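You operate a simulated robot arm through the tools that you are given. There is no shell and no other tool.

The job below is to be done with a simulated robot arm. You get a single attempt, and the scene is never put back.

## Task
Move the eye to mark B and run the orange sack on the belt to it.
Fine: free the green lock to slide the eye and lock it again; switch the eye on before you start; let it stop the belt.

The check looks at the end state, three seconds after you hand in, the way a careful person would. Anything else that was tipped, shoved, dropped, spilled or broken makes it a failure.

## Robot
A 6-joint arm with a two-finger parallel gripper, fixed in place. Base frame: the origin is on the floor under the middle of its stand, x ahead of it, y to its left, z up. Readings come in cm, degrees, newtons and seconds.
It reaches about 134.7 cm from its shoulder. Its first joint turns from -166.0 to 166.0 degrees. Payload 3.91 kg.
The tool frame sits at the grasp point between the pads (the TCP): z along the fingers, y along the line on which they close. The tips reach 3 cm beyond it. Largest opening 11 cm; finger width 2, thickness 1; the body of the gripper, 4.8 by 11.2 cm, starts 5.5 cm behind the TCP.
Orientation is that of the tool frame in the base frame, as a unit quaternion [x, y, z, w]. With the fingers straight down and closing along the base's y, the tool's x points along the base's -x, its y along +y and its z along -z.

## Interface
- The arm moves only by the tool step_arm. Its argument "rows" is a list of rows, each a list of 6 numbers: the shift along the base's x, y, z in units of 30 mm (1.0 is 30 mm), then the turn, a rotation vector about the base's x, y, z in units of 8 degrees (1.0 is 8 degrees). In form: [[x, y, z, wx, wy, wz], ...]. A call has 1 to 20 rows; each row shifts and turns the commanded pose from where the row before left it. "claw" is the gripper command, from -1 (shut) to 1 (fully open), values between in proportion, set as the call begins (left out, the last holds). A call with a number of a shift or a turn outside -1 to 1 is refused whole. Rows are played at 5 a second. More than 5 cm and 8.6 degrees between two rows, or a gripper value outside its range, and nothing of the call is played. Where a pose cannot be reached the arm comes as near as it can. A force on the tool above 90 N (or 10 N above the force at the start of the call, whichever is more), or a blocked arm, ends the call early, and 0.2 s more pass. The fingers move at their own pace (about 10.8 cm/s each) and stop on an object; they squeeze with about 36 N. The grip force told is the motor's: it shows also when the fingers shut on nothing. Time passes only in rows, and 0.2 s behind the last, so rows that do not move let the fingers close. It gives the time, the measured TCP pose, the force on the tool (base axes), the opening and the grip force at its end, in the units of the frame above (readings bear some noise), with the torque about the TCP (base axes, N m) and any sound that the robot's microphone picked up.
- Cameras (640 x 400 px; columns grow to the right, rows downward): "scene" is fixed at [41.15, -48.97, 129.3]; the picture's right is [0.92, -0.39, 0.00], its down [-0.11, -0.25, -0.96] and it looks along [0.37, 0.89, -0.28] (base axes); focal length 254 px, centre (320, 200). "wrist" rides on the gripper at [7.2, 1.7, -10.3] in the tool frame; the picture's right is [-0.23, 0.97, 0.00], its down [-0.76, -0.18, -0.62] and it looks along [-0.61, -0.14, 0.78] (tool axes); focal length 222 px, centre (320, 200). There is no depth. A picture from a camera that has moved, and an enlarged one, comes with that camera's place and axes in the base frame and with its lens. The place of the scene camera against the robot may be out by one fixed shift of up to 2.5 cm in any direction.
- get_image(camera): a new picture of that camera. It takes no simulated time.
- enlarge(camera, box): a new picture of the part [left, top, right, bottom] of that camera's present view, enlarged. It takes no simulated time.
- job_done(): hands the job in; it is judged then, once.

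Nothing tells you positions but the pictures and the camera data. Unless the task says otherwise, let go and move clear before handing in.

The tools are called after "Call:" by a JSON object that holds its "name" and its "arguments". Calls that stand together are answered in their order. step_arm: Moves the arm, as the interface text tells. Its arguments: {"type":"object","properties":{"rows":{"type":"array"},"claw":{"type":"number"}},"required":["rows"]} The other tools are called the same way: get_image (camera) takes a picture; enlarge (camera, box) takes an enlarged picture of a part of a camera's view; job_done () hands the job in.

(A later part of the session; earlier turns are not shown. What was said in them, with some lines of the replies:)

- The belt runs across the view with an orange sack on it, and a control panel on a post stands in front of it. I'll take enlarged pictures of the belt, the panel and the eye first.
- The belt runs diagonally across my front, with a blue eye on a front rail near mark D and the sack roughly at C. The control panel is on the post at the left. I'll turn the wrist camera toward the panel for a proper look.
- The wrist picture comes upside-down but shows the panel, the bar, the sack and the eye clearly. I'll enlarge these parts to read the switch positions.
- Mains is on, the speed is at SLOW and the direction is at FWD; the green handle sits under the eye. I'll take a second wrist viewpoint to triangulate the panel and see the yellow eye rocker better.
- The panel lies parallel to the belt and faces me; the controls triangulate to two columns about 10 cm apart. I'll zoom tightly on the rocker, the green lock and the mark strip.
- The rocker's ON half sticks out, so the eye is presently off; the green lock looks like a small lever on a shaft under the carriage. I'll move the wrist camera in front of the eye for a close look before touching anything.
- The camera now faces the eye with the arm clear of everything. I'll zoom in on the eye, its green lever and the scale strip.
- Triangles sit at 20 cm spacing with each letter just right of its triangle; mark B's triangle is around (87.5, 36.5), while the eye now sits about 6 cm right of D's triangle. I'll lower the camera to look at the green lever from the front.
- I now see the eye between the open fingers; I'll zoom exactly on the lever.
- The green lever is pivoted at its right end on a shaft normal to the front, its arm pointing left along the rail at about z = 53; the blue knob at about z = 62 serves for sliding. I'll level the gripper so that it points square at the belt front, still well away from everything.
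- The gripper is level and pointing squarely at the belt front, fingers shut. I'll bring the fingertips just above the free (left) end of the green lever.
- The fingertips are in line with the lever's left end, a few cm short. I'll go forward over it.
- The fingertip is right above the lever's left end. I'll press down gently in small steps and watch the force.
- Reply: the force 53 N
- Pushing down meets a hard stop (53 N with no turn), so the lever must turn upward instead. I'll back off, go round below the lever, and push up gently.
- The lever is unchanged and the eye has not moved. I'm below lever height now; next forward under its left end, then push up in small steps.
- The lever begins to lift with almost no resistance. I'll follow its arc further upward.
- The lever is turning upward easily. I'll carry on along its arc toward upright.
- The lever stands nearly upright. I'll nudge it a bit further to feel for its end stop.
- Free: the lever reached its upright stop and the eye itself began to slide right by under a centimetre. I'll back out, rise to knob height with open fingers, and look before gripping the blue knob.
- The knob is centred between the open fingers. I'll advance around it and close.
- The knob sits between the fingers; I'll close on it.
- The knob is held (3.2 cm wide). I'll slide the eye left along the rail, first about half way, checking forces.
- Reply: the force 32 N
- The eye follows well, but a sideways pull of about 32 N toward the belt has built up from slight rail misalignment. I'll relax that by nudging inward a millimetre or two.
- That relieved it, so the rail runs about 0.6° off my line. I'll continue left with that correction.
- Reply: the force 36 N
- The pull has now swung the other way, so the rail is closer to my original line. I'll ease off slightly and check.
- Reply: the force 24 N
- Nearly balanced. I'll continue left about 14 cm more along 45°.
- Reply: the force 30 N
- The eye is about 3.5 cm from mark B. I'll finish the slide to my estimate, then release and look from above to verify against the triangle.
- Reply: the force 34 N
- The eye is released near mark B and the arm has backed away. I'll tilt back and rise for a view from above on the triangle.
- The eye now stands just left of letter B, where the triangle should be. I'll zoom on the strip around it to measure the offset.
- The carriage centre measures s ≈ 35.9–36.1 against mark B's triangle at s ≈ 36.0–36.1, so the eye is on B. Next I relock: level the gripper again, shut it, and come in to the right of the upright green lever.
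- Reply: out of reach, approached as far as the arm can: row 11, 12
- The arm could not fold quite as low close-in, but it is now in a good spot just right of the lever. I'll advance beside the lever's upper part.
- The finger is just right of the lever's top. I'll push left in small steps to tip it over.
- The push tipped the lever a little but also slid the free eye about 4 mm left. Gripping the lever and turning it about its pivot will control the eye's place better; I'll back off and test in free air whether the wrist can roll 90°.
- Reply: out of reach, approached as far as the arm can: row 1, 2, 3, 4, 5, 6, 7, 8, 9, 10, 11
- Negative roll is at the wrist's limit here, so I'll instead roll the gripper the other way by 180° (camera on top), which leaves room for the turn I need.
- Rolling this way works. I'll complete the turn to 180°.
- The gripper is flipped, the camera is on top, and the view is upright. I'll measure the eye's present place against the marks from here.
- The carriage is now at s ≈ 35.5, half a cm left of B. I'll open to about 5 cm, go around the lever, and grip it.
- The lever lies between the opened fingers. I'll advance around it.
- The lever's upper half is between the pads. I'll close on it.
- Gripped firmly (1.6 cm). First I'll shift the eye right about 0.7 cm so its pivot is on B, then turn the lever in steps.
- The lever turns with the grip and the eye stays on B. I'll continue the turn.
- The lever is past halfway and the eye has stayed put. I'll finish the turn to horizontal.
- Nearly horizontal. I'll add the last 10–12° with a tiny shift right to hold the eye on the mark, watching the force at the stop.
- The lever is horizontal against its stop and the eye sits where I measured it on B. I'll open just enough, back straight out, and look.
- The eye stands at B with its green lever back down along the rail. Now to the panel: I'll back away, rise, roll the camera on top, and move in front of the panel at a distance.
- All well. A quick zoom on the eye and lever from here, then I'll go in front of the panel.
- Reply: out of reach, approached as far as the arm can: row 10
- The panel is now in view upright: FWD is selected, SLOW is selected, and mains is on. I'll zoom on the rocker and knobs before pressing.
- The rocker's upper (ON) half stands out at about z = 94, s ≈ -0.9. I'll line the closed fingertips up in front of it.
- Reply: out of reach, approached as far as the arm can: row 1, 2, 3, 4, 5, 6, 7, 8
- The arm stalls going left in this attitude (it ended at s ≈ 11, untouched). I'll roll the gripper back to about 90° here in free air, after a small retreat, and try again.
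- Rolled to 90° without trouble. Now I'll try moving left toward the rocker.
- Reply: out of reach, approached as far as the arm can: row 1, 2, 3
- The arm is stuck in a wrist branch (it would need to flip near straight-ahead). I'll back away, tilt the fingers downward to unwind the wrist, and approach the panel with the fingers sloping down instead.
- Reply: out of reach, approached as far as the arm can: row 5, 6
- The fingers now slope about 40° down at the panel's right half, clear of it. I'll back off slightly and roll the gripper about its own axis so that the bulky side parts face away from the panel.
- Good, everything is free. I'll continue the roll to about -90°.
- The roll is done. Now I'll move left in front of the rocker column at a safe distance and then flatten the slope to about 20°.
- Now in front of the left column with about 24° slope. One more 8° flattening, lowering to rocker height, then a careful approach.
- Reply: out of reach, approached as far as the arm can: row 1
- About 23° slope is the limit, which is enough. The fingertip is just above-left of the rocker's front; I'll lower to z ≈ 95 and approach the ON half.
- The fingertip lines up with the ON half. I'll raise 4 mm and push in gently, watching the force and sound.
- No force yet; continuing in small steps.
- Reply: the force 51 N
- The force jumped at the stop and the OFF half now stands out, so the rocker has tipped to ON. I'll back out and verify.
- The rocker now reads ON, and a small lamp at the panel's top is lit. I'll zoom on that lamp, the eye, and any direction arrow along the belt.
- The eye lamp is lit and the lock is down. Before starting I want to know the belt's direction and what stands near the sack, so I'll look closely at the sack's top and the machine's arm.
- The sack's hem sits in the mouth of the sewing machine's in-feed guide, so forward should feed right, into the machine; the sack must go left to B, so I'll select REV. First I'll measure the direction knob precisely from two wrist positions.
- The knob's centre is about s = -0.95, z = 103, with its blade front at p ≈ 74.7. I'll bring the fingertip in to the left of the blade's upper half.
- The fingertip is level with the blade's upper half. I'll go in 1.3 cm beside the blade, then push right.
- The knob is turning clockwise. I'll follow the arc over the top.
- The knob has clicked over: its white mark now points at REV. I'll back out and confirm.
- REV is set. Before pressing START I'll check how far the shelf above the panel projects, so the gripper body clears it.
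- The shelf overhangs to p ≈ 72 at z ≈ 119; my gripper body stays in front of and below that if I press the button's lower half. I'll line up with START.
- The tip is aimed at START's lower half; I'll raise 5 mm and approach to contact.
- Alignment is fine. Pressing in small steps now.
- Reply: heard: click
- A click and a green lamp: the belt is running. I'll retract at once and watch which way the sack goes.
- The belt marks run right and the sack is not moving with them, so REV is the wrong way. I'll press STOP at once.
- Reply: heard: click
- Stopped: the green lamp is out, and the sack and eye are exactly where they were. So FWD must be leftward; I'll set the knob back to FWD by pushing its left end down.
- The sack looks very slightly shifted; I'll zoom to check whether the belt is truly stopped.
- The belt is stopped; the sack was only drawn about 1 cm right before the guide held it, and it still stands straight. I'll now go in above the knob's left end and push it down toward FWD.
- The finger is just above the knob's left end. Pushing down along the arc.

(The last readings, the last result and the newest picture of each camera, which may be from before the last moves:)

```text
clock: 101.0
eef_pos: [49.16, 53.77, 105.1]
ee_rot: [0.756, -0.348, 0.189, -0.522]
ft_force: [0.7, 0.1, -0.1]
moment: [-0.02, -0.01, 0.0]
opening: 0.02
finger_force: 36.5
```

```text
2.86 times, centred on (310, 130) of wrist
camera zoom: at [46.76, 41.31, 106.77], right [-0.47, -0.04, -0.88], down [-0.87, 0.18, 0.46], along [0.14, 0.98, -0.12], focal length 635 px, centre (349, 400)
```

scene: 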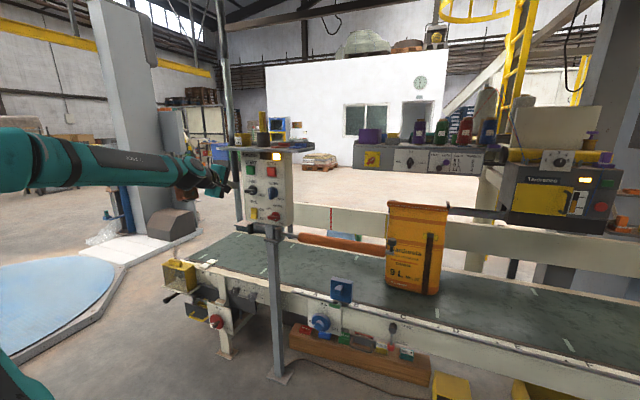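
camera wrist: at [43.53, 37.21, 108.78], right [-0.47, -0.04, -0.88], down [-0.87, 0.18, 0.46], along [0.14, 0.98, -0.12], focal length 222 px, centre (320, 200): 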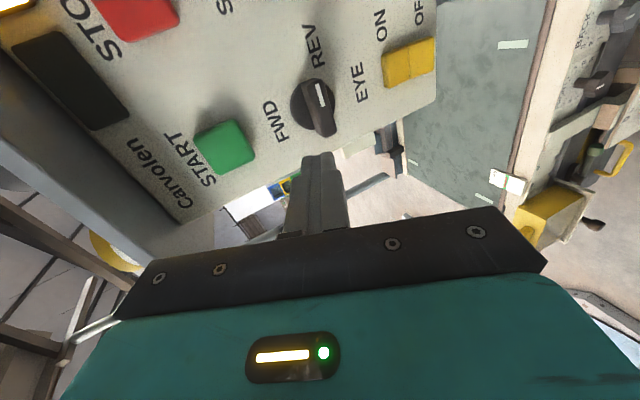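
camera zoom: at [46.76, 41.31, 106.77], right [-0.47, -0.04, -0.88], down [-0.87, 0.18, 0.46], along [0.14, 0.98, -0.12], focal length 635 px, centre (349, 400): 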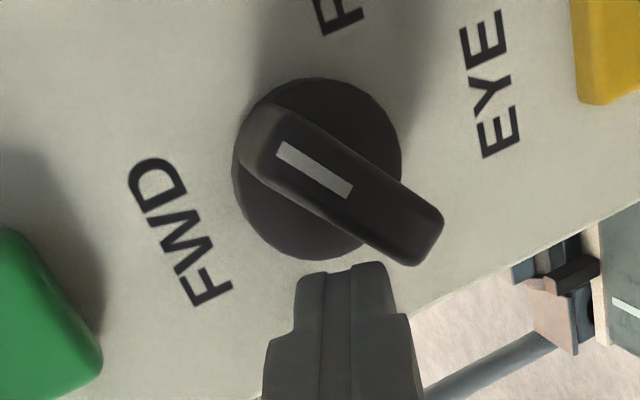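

Halfway round. Continuing down and past the middle.

Call:
{"name": "step_arm", "arguments": {"rows": [[-0.047, 0.047, -0.11, 0, 0, 0], [-0.047, 0.047, -0.11, 0, 0, 0], [0.008, -0.008, -0.133, 0, 0, 0], [0.008, -0.008, -0.133, 0, 0, 0], [0.02, -0.02, -0.133, 0, 0, 0]]}}

Call:
{"name": "enlarge", "arguments": {"camera": "scene", "box": [225, 165, 285, 210]}}

Call:
{"name": "enlarge", "arguments": {"camera": "wrist", "box": [220, 60, 400, 200]}}

```text
clock: 102.2
eef_pos: [48.9, 53.69, 102.98]
ee_rot: [0.755, -0.347, 0.189, -0.523]
ft_force: [-1.0, 0.2, 1.1]
moment: [0.02, -0.02, 0.01]
opening: 0.0
finger_force: 36.1
```

```text
8.89 times, centred on (255, 188) of scene
camera zoom: at [41.15, -48.97, 129.3], right [0.92, -0.39, 0.0], down [-0.11, -0.25, -0.96], along [0.37, 0.89, -0.28], focal length 2256 px, centre (898, 311)
```

zoom: 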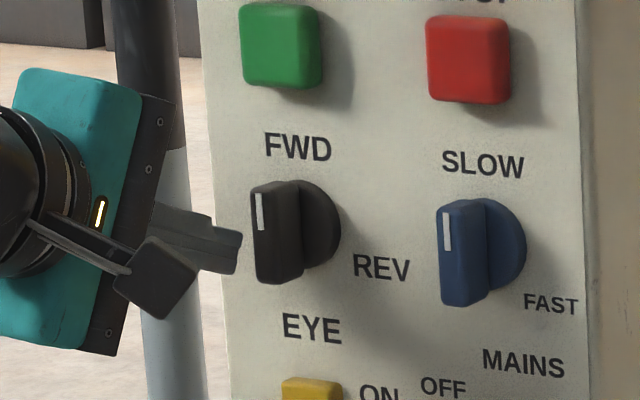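

```text
2.86 times, centred on (310, 130) of wrist
camera zoom: at [46.5, 41.45, 104.88], right [-0.47, -0.04, -0.88], down [-0.87, 0.18, 0.46], along [0.14, 0.98, -0.12], focal length 635 px, centre (349, 400)
```

zoom: 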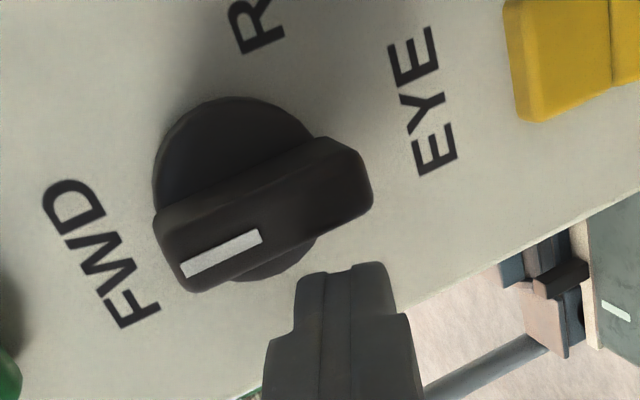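

The knob is back at FWD. I'll back out and line up with START again.

Call:
{"name": "step_arm", "arguments": {"rows": [[-0.5, -0.5, 0, 0, 0, 0], [-0.6, -0.6, 0, 0, 0, 0], [0.236, -0.236, 0.944, 0, 0, 0], [0.236, -0.236, 0.944, 0, 0, 0], [0.236, -0.236, 0.944, 0, 0, 0], [0.42, 0.42, 0, 0, 0, 0], [0.42, 0.42, 0, 0, 0, 0]]}}

Call:
{"name": "enlarge", "arguments": {"camera": "scene", "box": [235, 135, 315, 225]}}

Call:
{"name": "enlarge", "arguments": {"camera": "wrist", "box": [240, 100, 380, 200]}}

```text
clock: 103.8
eef_pos: [50.24, 51.11, 111.69]
ee_rot: [0.755, -0.348, 0.189, -0.523]
ft_force: [0.1, -0.5, -0.3]
moment: [-0.02, 0.0, -0.01]
opening: 0.01
finger_force: 36.2
```

```text
4.44 times, centred on (275, 180) of scene
camera zoom: at [41.15, -48.97, 129.3], right [0.92, -0.39, 0.0], down [-0.11, -0.25, -0.96], along [0.37, 0.89, -0.28], focal length 1128 px, centre (520, 289)
```

zoom: 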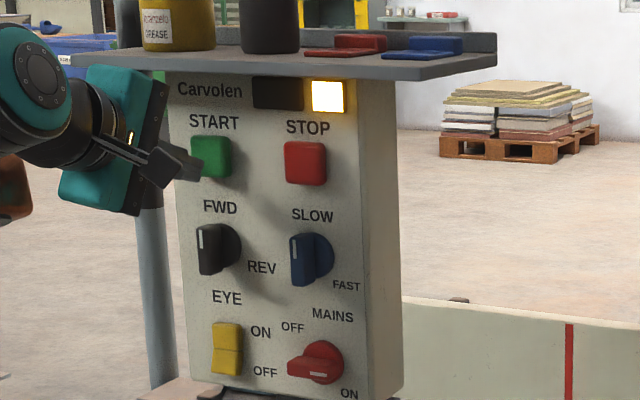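

```text
4.00 times, centred on (310, 150) of wrist
camera zoom: at [47.81, 38.67, 113.52], right [-0.47, -0.04, -0.88], down [-0.87, 0.18, 0.46], along [0.14, 0.98, -0.12], focal length 888 px, centre (360, 400)
```

zoom: 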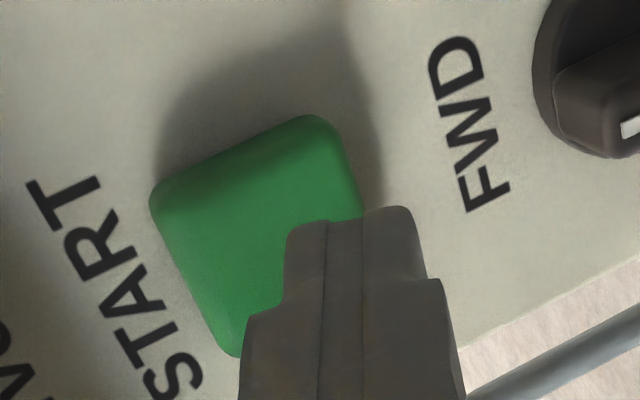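

Aligned. Pressing START again.

Call:
{"name": "step_arm", "arguments": {"rows": [[0.1, 0.1, -0.08, 0, 0, 0], [0.1, 0.1, 0, 0, 0, 0], [0.1, 0.1, 0, 0, 0, 0], [0.1, 0.1, 0, 0, 0, 0]]}}

Call:
{"name": "step_arm", "arguments": {"rows": [[0.08, 0.08, 0, 0, 0, 0]]}}

Call:
{"name": "enlarge", "arguments": {"camera": "scene", "box": [235, 135, 315, 195]}}

```text
clock: 104.8
eef_pos: [51.43, 52.27, 111.38]
ee_rot: [0.755, -0.348, 0.189, -0.522]
ft_force: [0.6, -0.2, 0.2]
moment: [-0.03, 0.02, 0.01]
opening: 0.0
finger_force: 36.3
```

```text
clock: 105.2
eef_pos: [51.58, 52.39, 111.35]
ee_rot: [0.756, -0.347, 0.189, -0.523]
ft_force: [-2.3, -1.4, -0.5]
moment: [-0.04, 0.02, 0.02]
opening: 0.0
finger_force: 35.9
```

```text
6.67 times, centred on (275, 165) of scene
camera zoom: at [41.15, -48.97, 129.3], right [0.92, -0.39, 0.0], down [-0.11, -0.25, -0.96], along [0.37, 0.89, -0.28], focal length 1692 px, centre (620, 433)
```

zoom: 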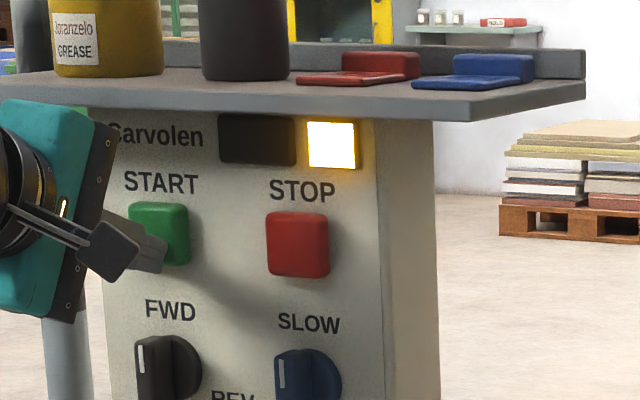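

Call:
{"name": "step_arm", "arguments": {"rows": [[0.06, 0.06, 0, 0, 0, 0]]}}

Call:
{"name": "enlarge", "arguments": {"camera": "scene", "box": [310, 190, 470, 310]}}

```text
clock: 105.6
eef_pos: [51.94, 52.56, 111.35]
ee_rot: [0.755, -0.347, 0.189, -0.523]
ft_force: [-5.0, -3.2, -0.7]
moment: [0.01, 0.0, 0.09]
opening: 0.01
finger_force: 35.2
heard: click
```

```text
3.33 times, centred on (390, 250) of scene
camera zoom: at [41.15, -48.97, 129.3], right [0.92, -0.39, 0.0], down [-0.11, -0.25, -0.96], along [0.37, 0.89, -0.28], focal length 846 px, centre (87, 33)
```

zoom: 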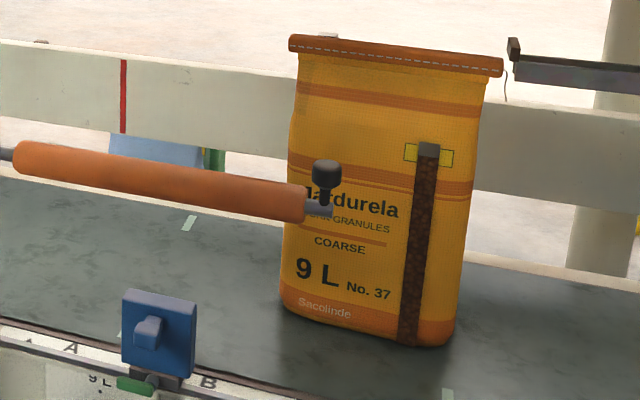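

The sack is moving left with the belt now. I'll retract and let it run to the eye.

Call:
{"name": "step_arm", "arguments": {"rows": [[-0.5, -0.5, 0, 0, 0, 0]]}}

Call:
{"name": "enlarge", "arguments": {"camera": "scene", "box": [310, 190, 470, 310]}}

Call:
{"name": "step_arm", "arguments": {"rows": [[-0.5, -0.5, 0, 0, 0, 0]]}}

Call:
{"name": "enlarge", "arguments": {"camera": "scene", "box": [310, 190, 470, 310]}}

```text
clock: 106.0
eef_pos: [50.48, 51.13, 111.3]
ee_rot: [0.755, -0.348, 0.19, -0.522]
ft_force: [0.3, 0.2, -0.8]
moment: [0.0, 0.0, -0.01]
opening: 0.01
finger_force: 36.3
```

```text
3.33 times, centred on (390, 250) of scene
camera zoom: at [41.15, -48.97, 129.3], right [0.92, -0.39, 0.0], down [-0.11, -0.25, -0.96], along [0.37, 0.89, -0.28], focal length 846 px, centre (87, 33)
```

zoom: 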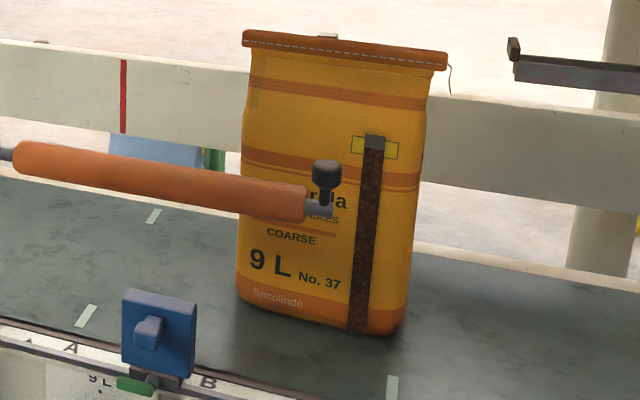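

```text
clock: 106.4
eef_pos: [48.95, 49.7, 111.41]
ee_rot: [0.756, -0.347, 0.189, -0.522]
ft_force: [0.1, 0.5, -0.2]
moment: [-0.01, -0.03, 0.01]
opening: 0.02
finger_force: 35.8
```

```text
3.33 times, centred on (390, 250) of scene
camera zoom: at [41.15, -48.97, 129.3], right [0.92, -0.39, 0.0], down [-0.11, -0.25, -0.96], along [0.37, 0.89, -0.28], focal length 846 px, centre (87, 33)
```

zoom: 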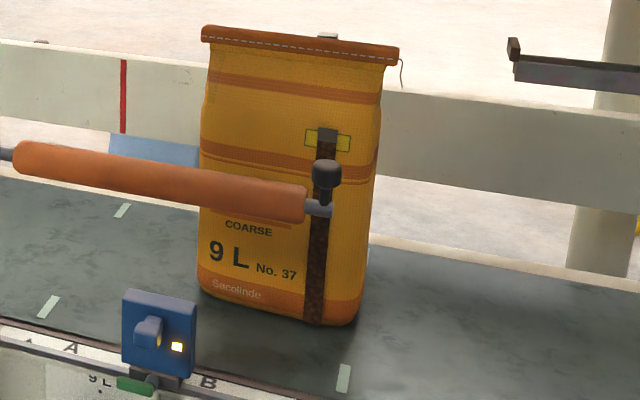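

The eye's own lamp lit: it has seen the sack. I'll check that the belt has stopped.

Call:
{"name": "step_arm", "arguments": {"rows": [[-0.3, -0.3, 0, 0, 0, 0]]}}

Call:
{"name": "enlarge", "arguments": {"camera": "scene", "box": [310, 190, 470, 310]}}

Call:
{"name": "enlarge", "arguments": {"camera": "scene", "box": [225, 130, 315, 230]}}

Call:
{"name": "get_image", "arguments": {"camera": "scene"}}

```text
clock: 106.8
eef_pos: [48.01, 48.72, 111.47]
ee_rot: [0.756, -0.347, 0.189, -0.522]
ft_force: [0.0, 0.2, 0.0]
moment: [0.0, 0.0, -0.01]
opening: 0.0
finger_force: 35.6
```

```text
3.33 times, centred on (390, 250) of scene
camera zoom: at [41.15, -48.97, 129.3], right [0.92, -0.39, 0.0], down [-0.11, -0.25, -0.96], along [0.37, 0.89, -0.28], focal length 846 px, centre (87, 33)
```

zoom: 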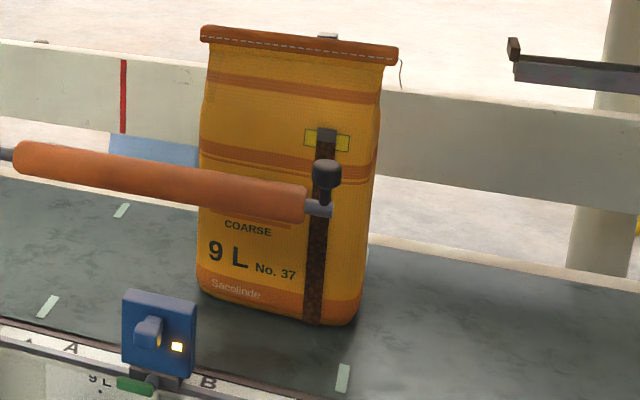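

```text
4.00 times, centred on (270, 180) of scene
camera zoom: at [41.15, -48.97, 129.3], right [0.92, -0.39, 0.0], down [-0.11, -0.25, -0.96], along [0.37, 0.89, -0.28], focal length 1015 px, centre (520, 280)
```

zoom: 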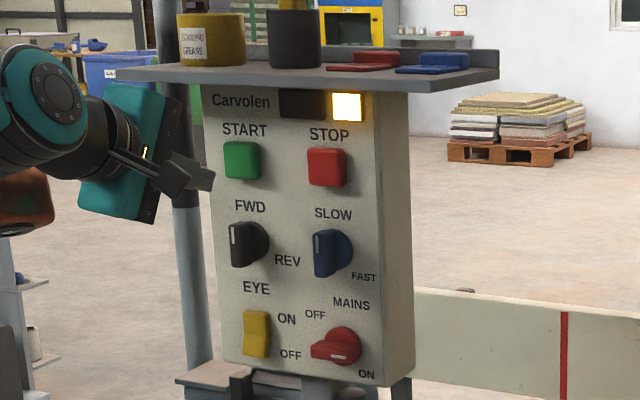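

```text
taken
```

scene: 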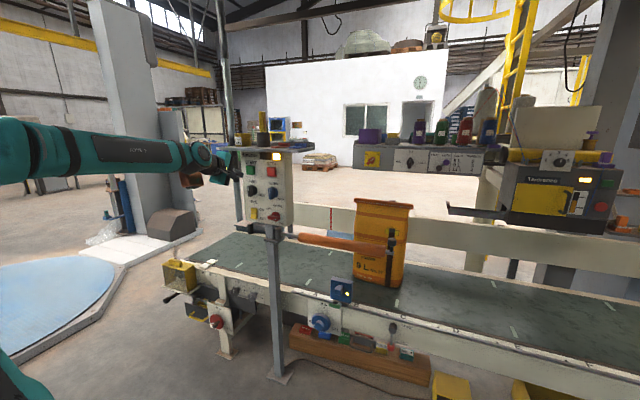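

The eye stopped the belt: the green run lamp is out, the eye lamp is lit, and the sack's leading edge stands at mark B. I'll back the arm well clear and check everything once more.

Call:
{"name": "step_arm", "arguments": {"rows": [[-0.6, -0.6, 0, 0, 0, 0], [-0.6, -0.6, 0, 0, 0, 0], [-0.5, -0.5, 0, 0, 0, 0], [0.3, -0.3, 0.1, 0, 0, 0], [0.3, -0.3, 0.1, 0, 0, 0], [0, 0, 0, 0, 0, 0], [0, 0, 0, 0, 0, 0], [0, 0, 0, 0, 0, 0]]}}

Call:
{"name": "get_image", "arguments": {"camera": "scene"}}

Call:
{"name": "enlarge", "arguments": {"camera": "scene", "box": [310, 190, 470, 310]}}

Call:
{"name": "enlarge", "arguments": {"camera": "scene", "box": [310, 270, 370, 320]}}

Call:
{"name": "enlarge", "arguments": {"camera": "scene", "box": [225, 130, 325, 230]}}

Call:
{"name": "get_image", "arguments": {"camera": "wrist"}}

```text
clock: 108.6
eef_pos: [44.63, 41.76, 111.93]
ee_rot: [0.755, -0.347, 0.19, -0.522]
ft_force: [-0.4, 0.5, 0.0]
moment: [0.02, 0.01, -0.02]
opening: 0.02
finger_force: 36.1
```

```text
taken
```

scene: 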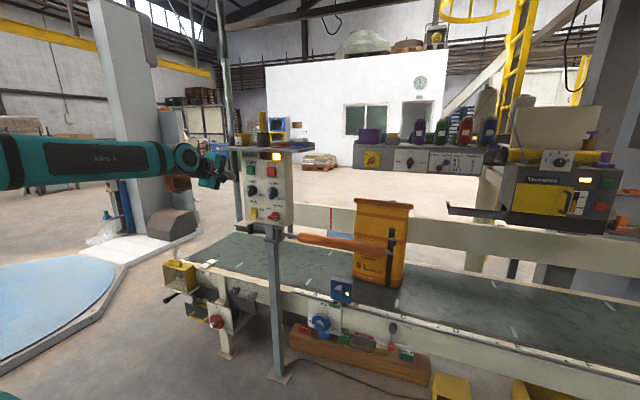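

```text
3.33 times, centred on (390, 250) of scene
camera zoom: at [41.15, -48.97, 129.3], right [0.92, -0.39, 0.0], down [-0.11, -0.25, -0.96], along [0.37, 0.89, -0.28], focal length 846 px, centre (87, 33)
```

zoom: 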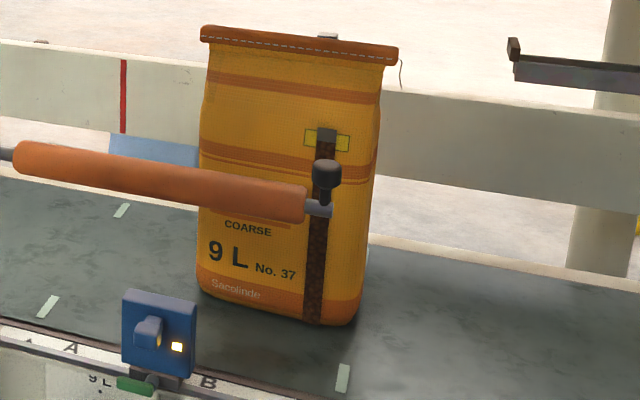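

```text
8.00 times, centred on (340, 295) of scene
camera zoom: at [41.15, -48.97, 129.3], right [0.92, -0.39, 0.0], down [-0.11, -0.25, -0.96], along [0.37, 0.89, -0.28], focal length 2031 px, centre (160, -560)
```

zoom: 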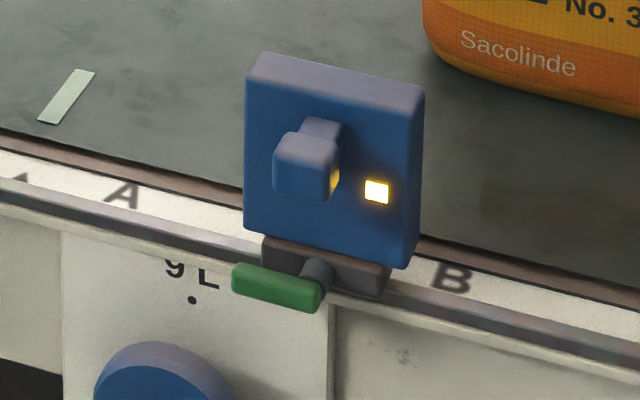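

```text
4.00 times, centred on (275, 180) of scene
camera zoom: at [41.15, -48.97, 129.3], right [0.92, -0.39, 0.0], down [-0.11, -0.25, -0.96], along [0.37, 0.89, -0.28], focal length 1015 px, centre (500, 280)
```

zoom: 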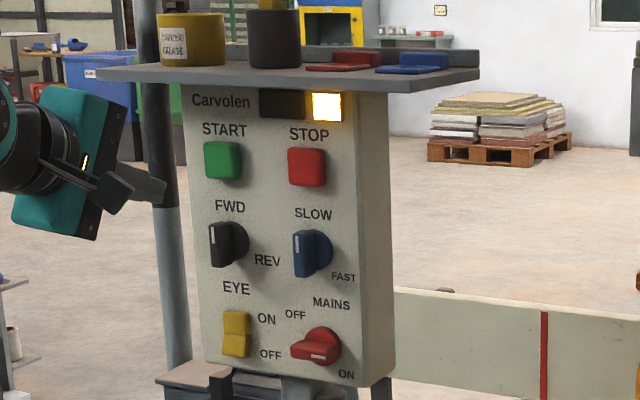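

```text
taken
camera wrist: at [42.34, 29.38, 113.77], right [-0.47, -0.04, -0.88], down [-0.87, 0.18, 0.46], along [0.14, 0.98, -0.12], focal length 222 px, centre (320, 200)
```

wrist: 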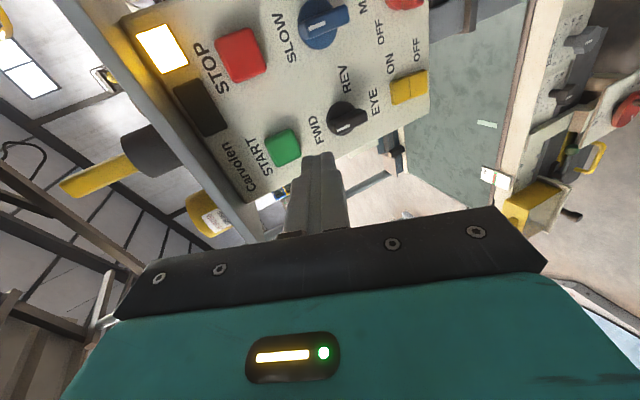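

The eye is locked at mark B with its lamp lit. The belt is stopped by the eye, and the sack stands upright with its leading edge at B. The panel and its surroundings are undisturbed and the arm is clear, so I'll hand in the job.

Call:
{"name": "job_done", "arguments": {}}

```text
The job is handed in.
```

The eye is locked at mark B and switched on. The orange sack ran left on the belt until the eye stopped it, and it now stands upright with its leading edge at about B. I have handed the job in, but I don't have the result of the check yet.

- **Wrong direction first:** I guessed that the sack needed REV and started the belt that way. REV runs right, so I pressed STOP. The sack had moved about 1 cm, up to the sewing machine's guide, and stayed upright. I turned the knob back to FWD, which runs left, and started again.
- **Reading of mark B:** each letter sits about 6 cm to the right of a small triangle on the strip. I took the triangle as the mark and put the middle of the eye's carriage on it, within a few millimetres by my measurements.
- **Lock:** the green lever is back in its starting position along the rail, turned until it met its stop. I did not push on the eye to test the lock.

The mains and speed settings are unchanged, and I saw nothing else tipped or shoved. The arm is clear of the belt and the panel.
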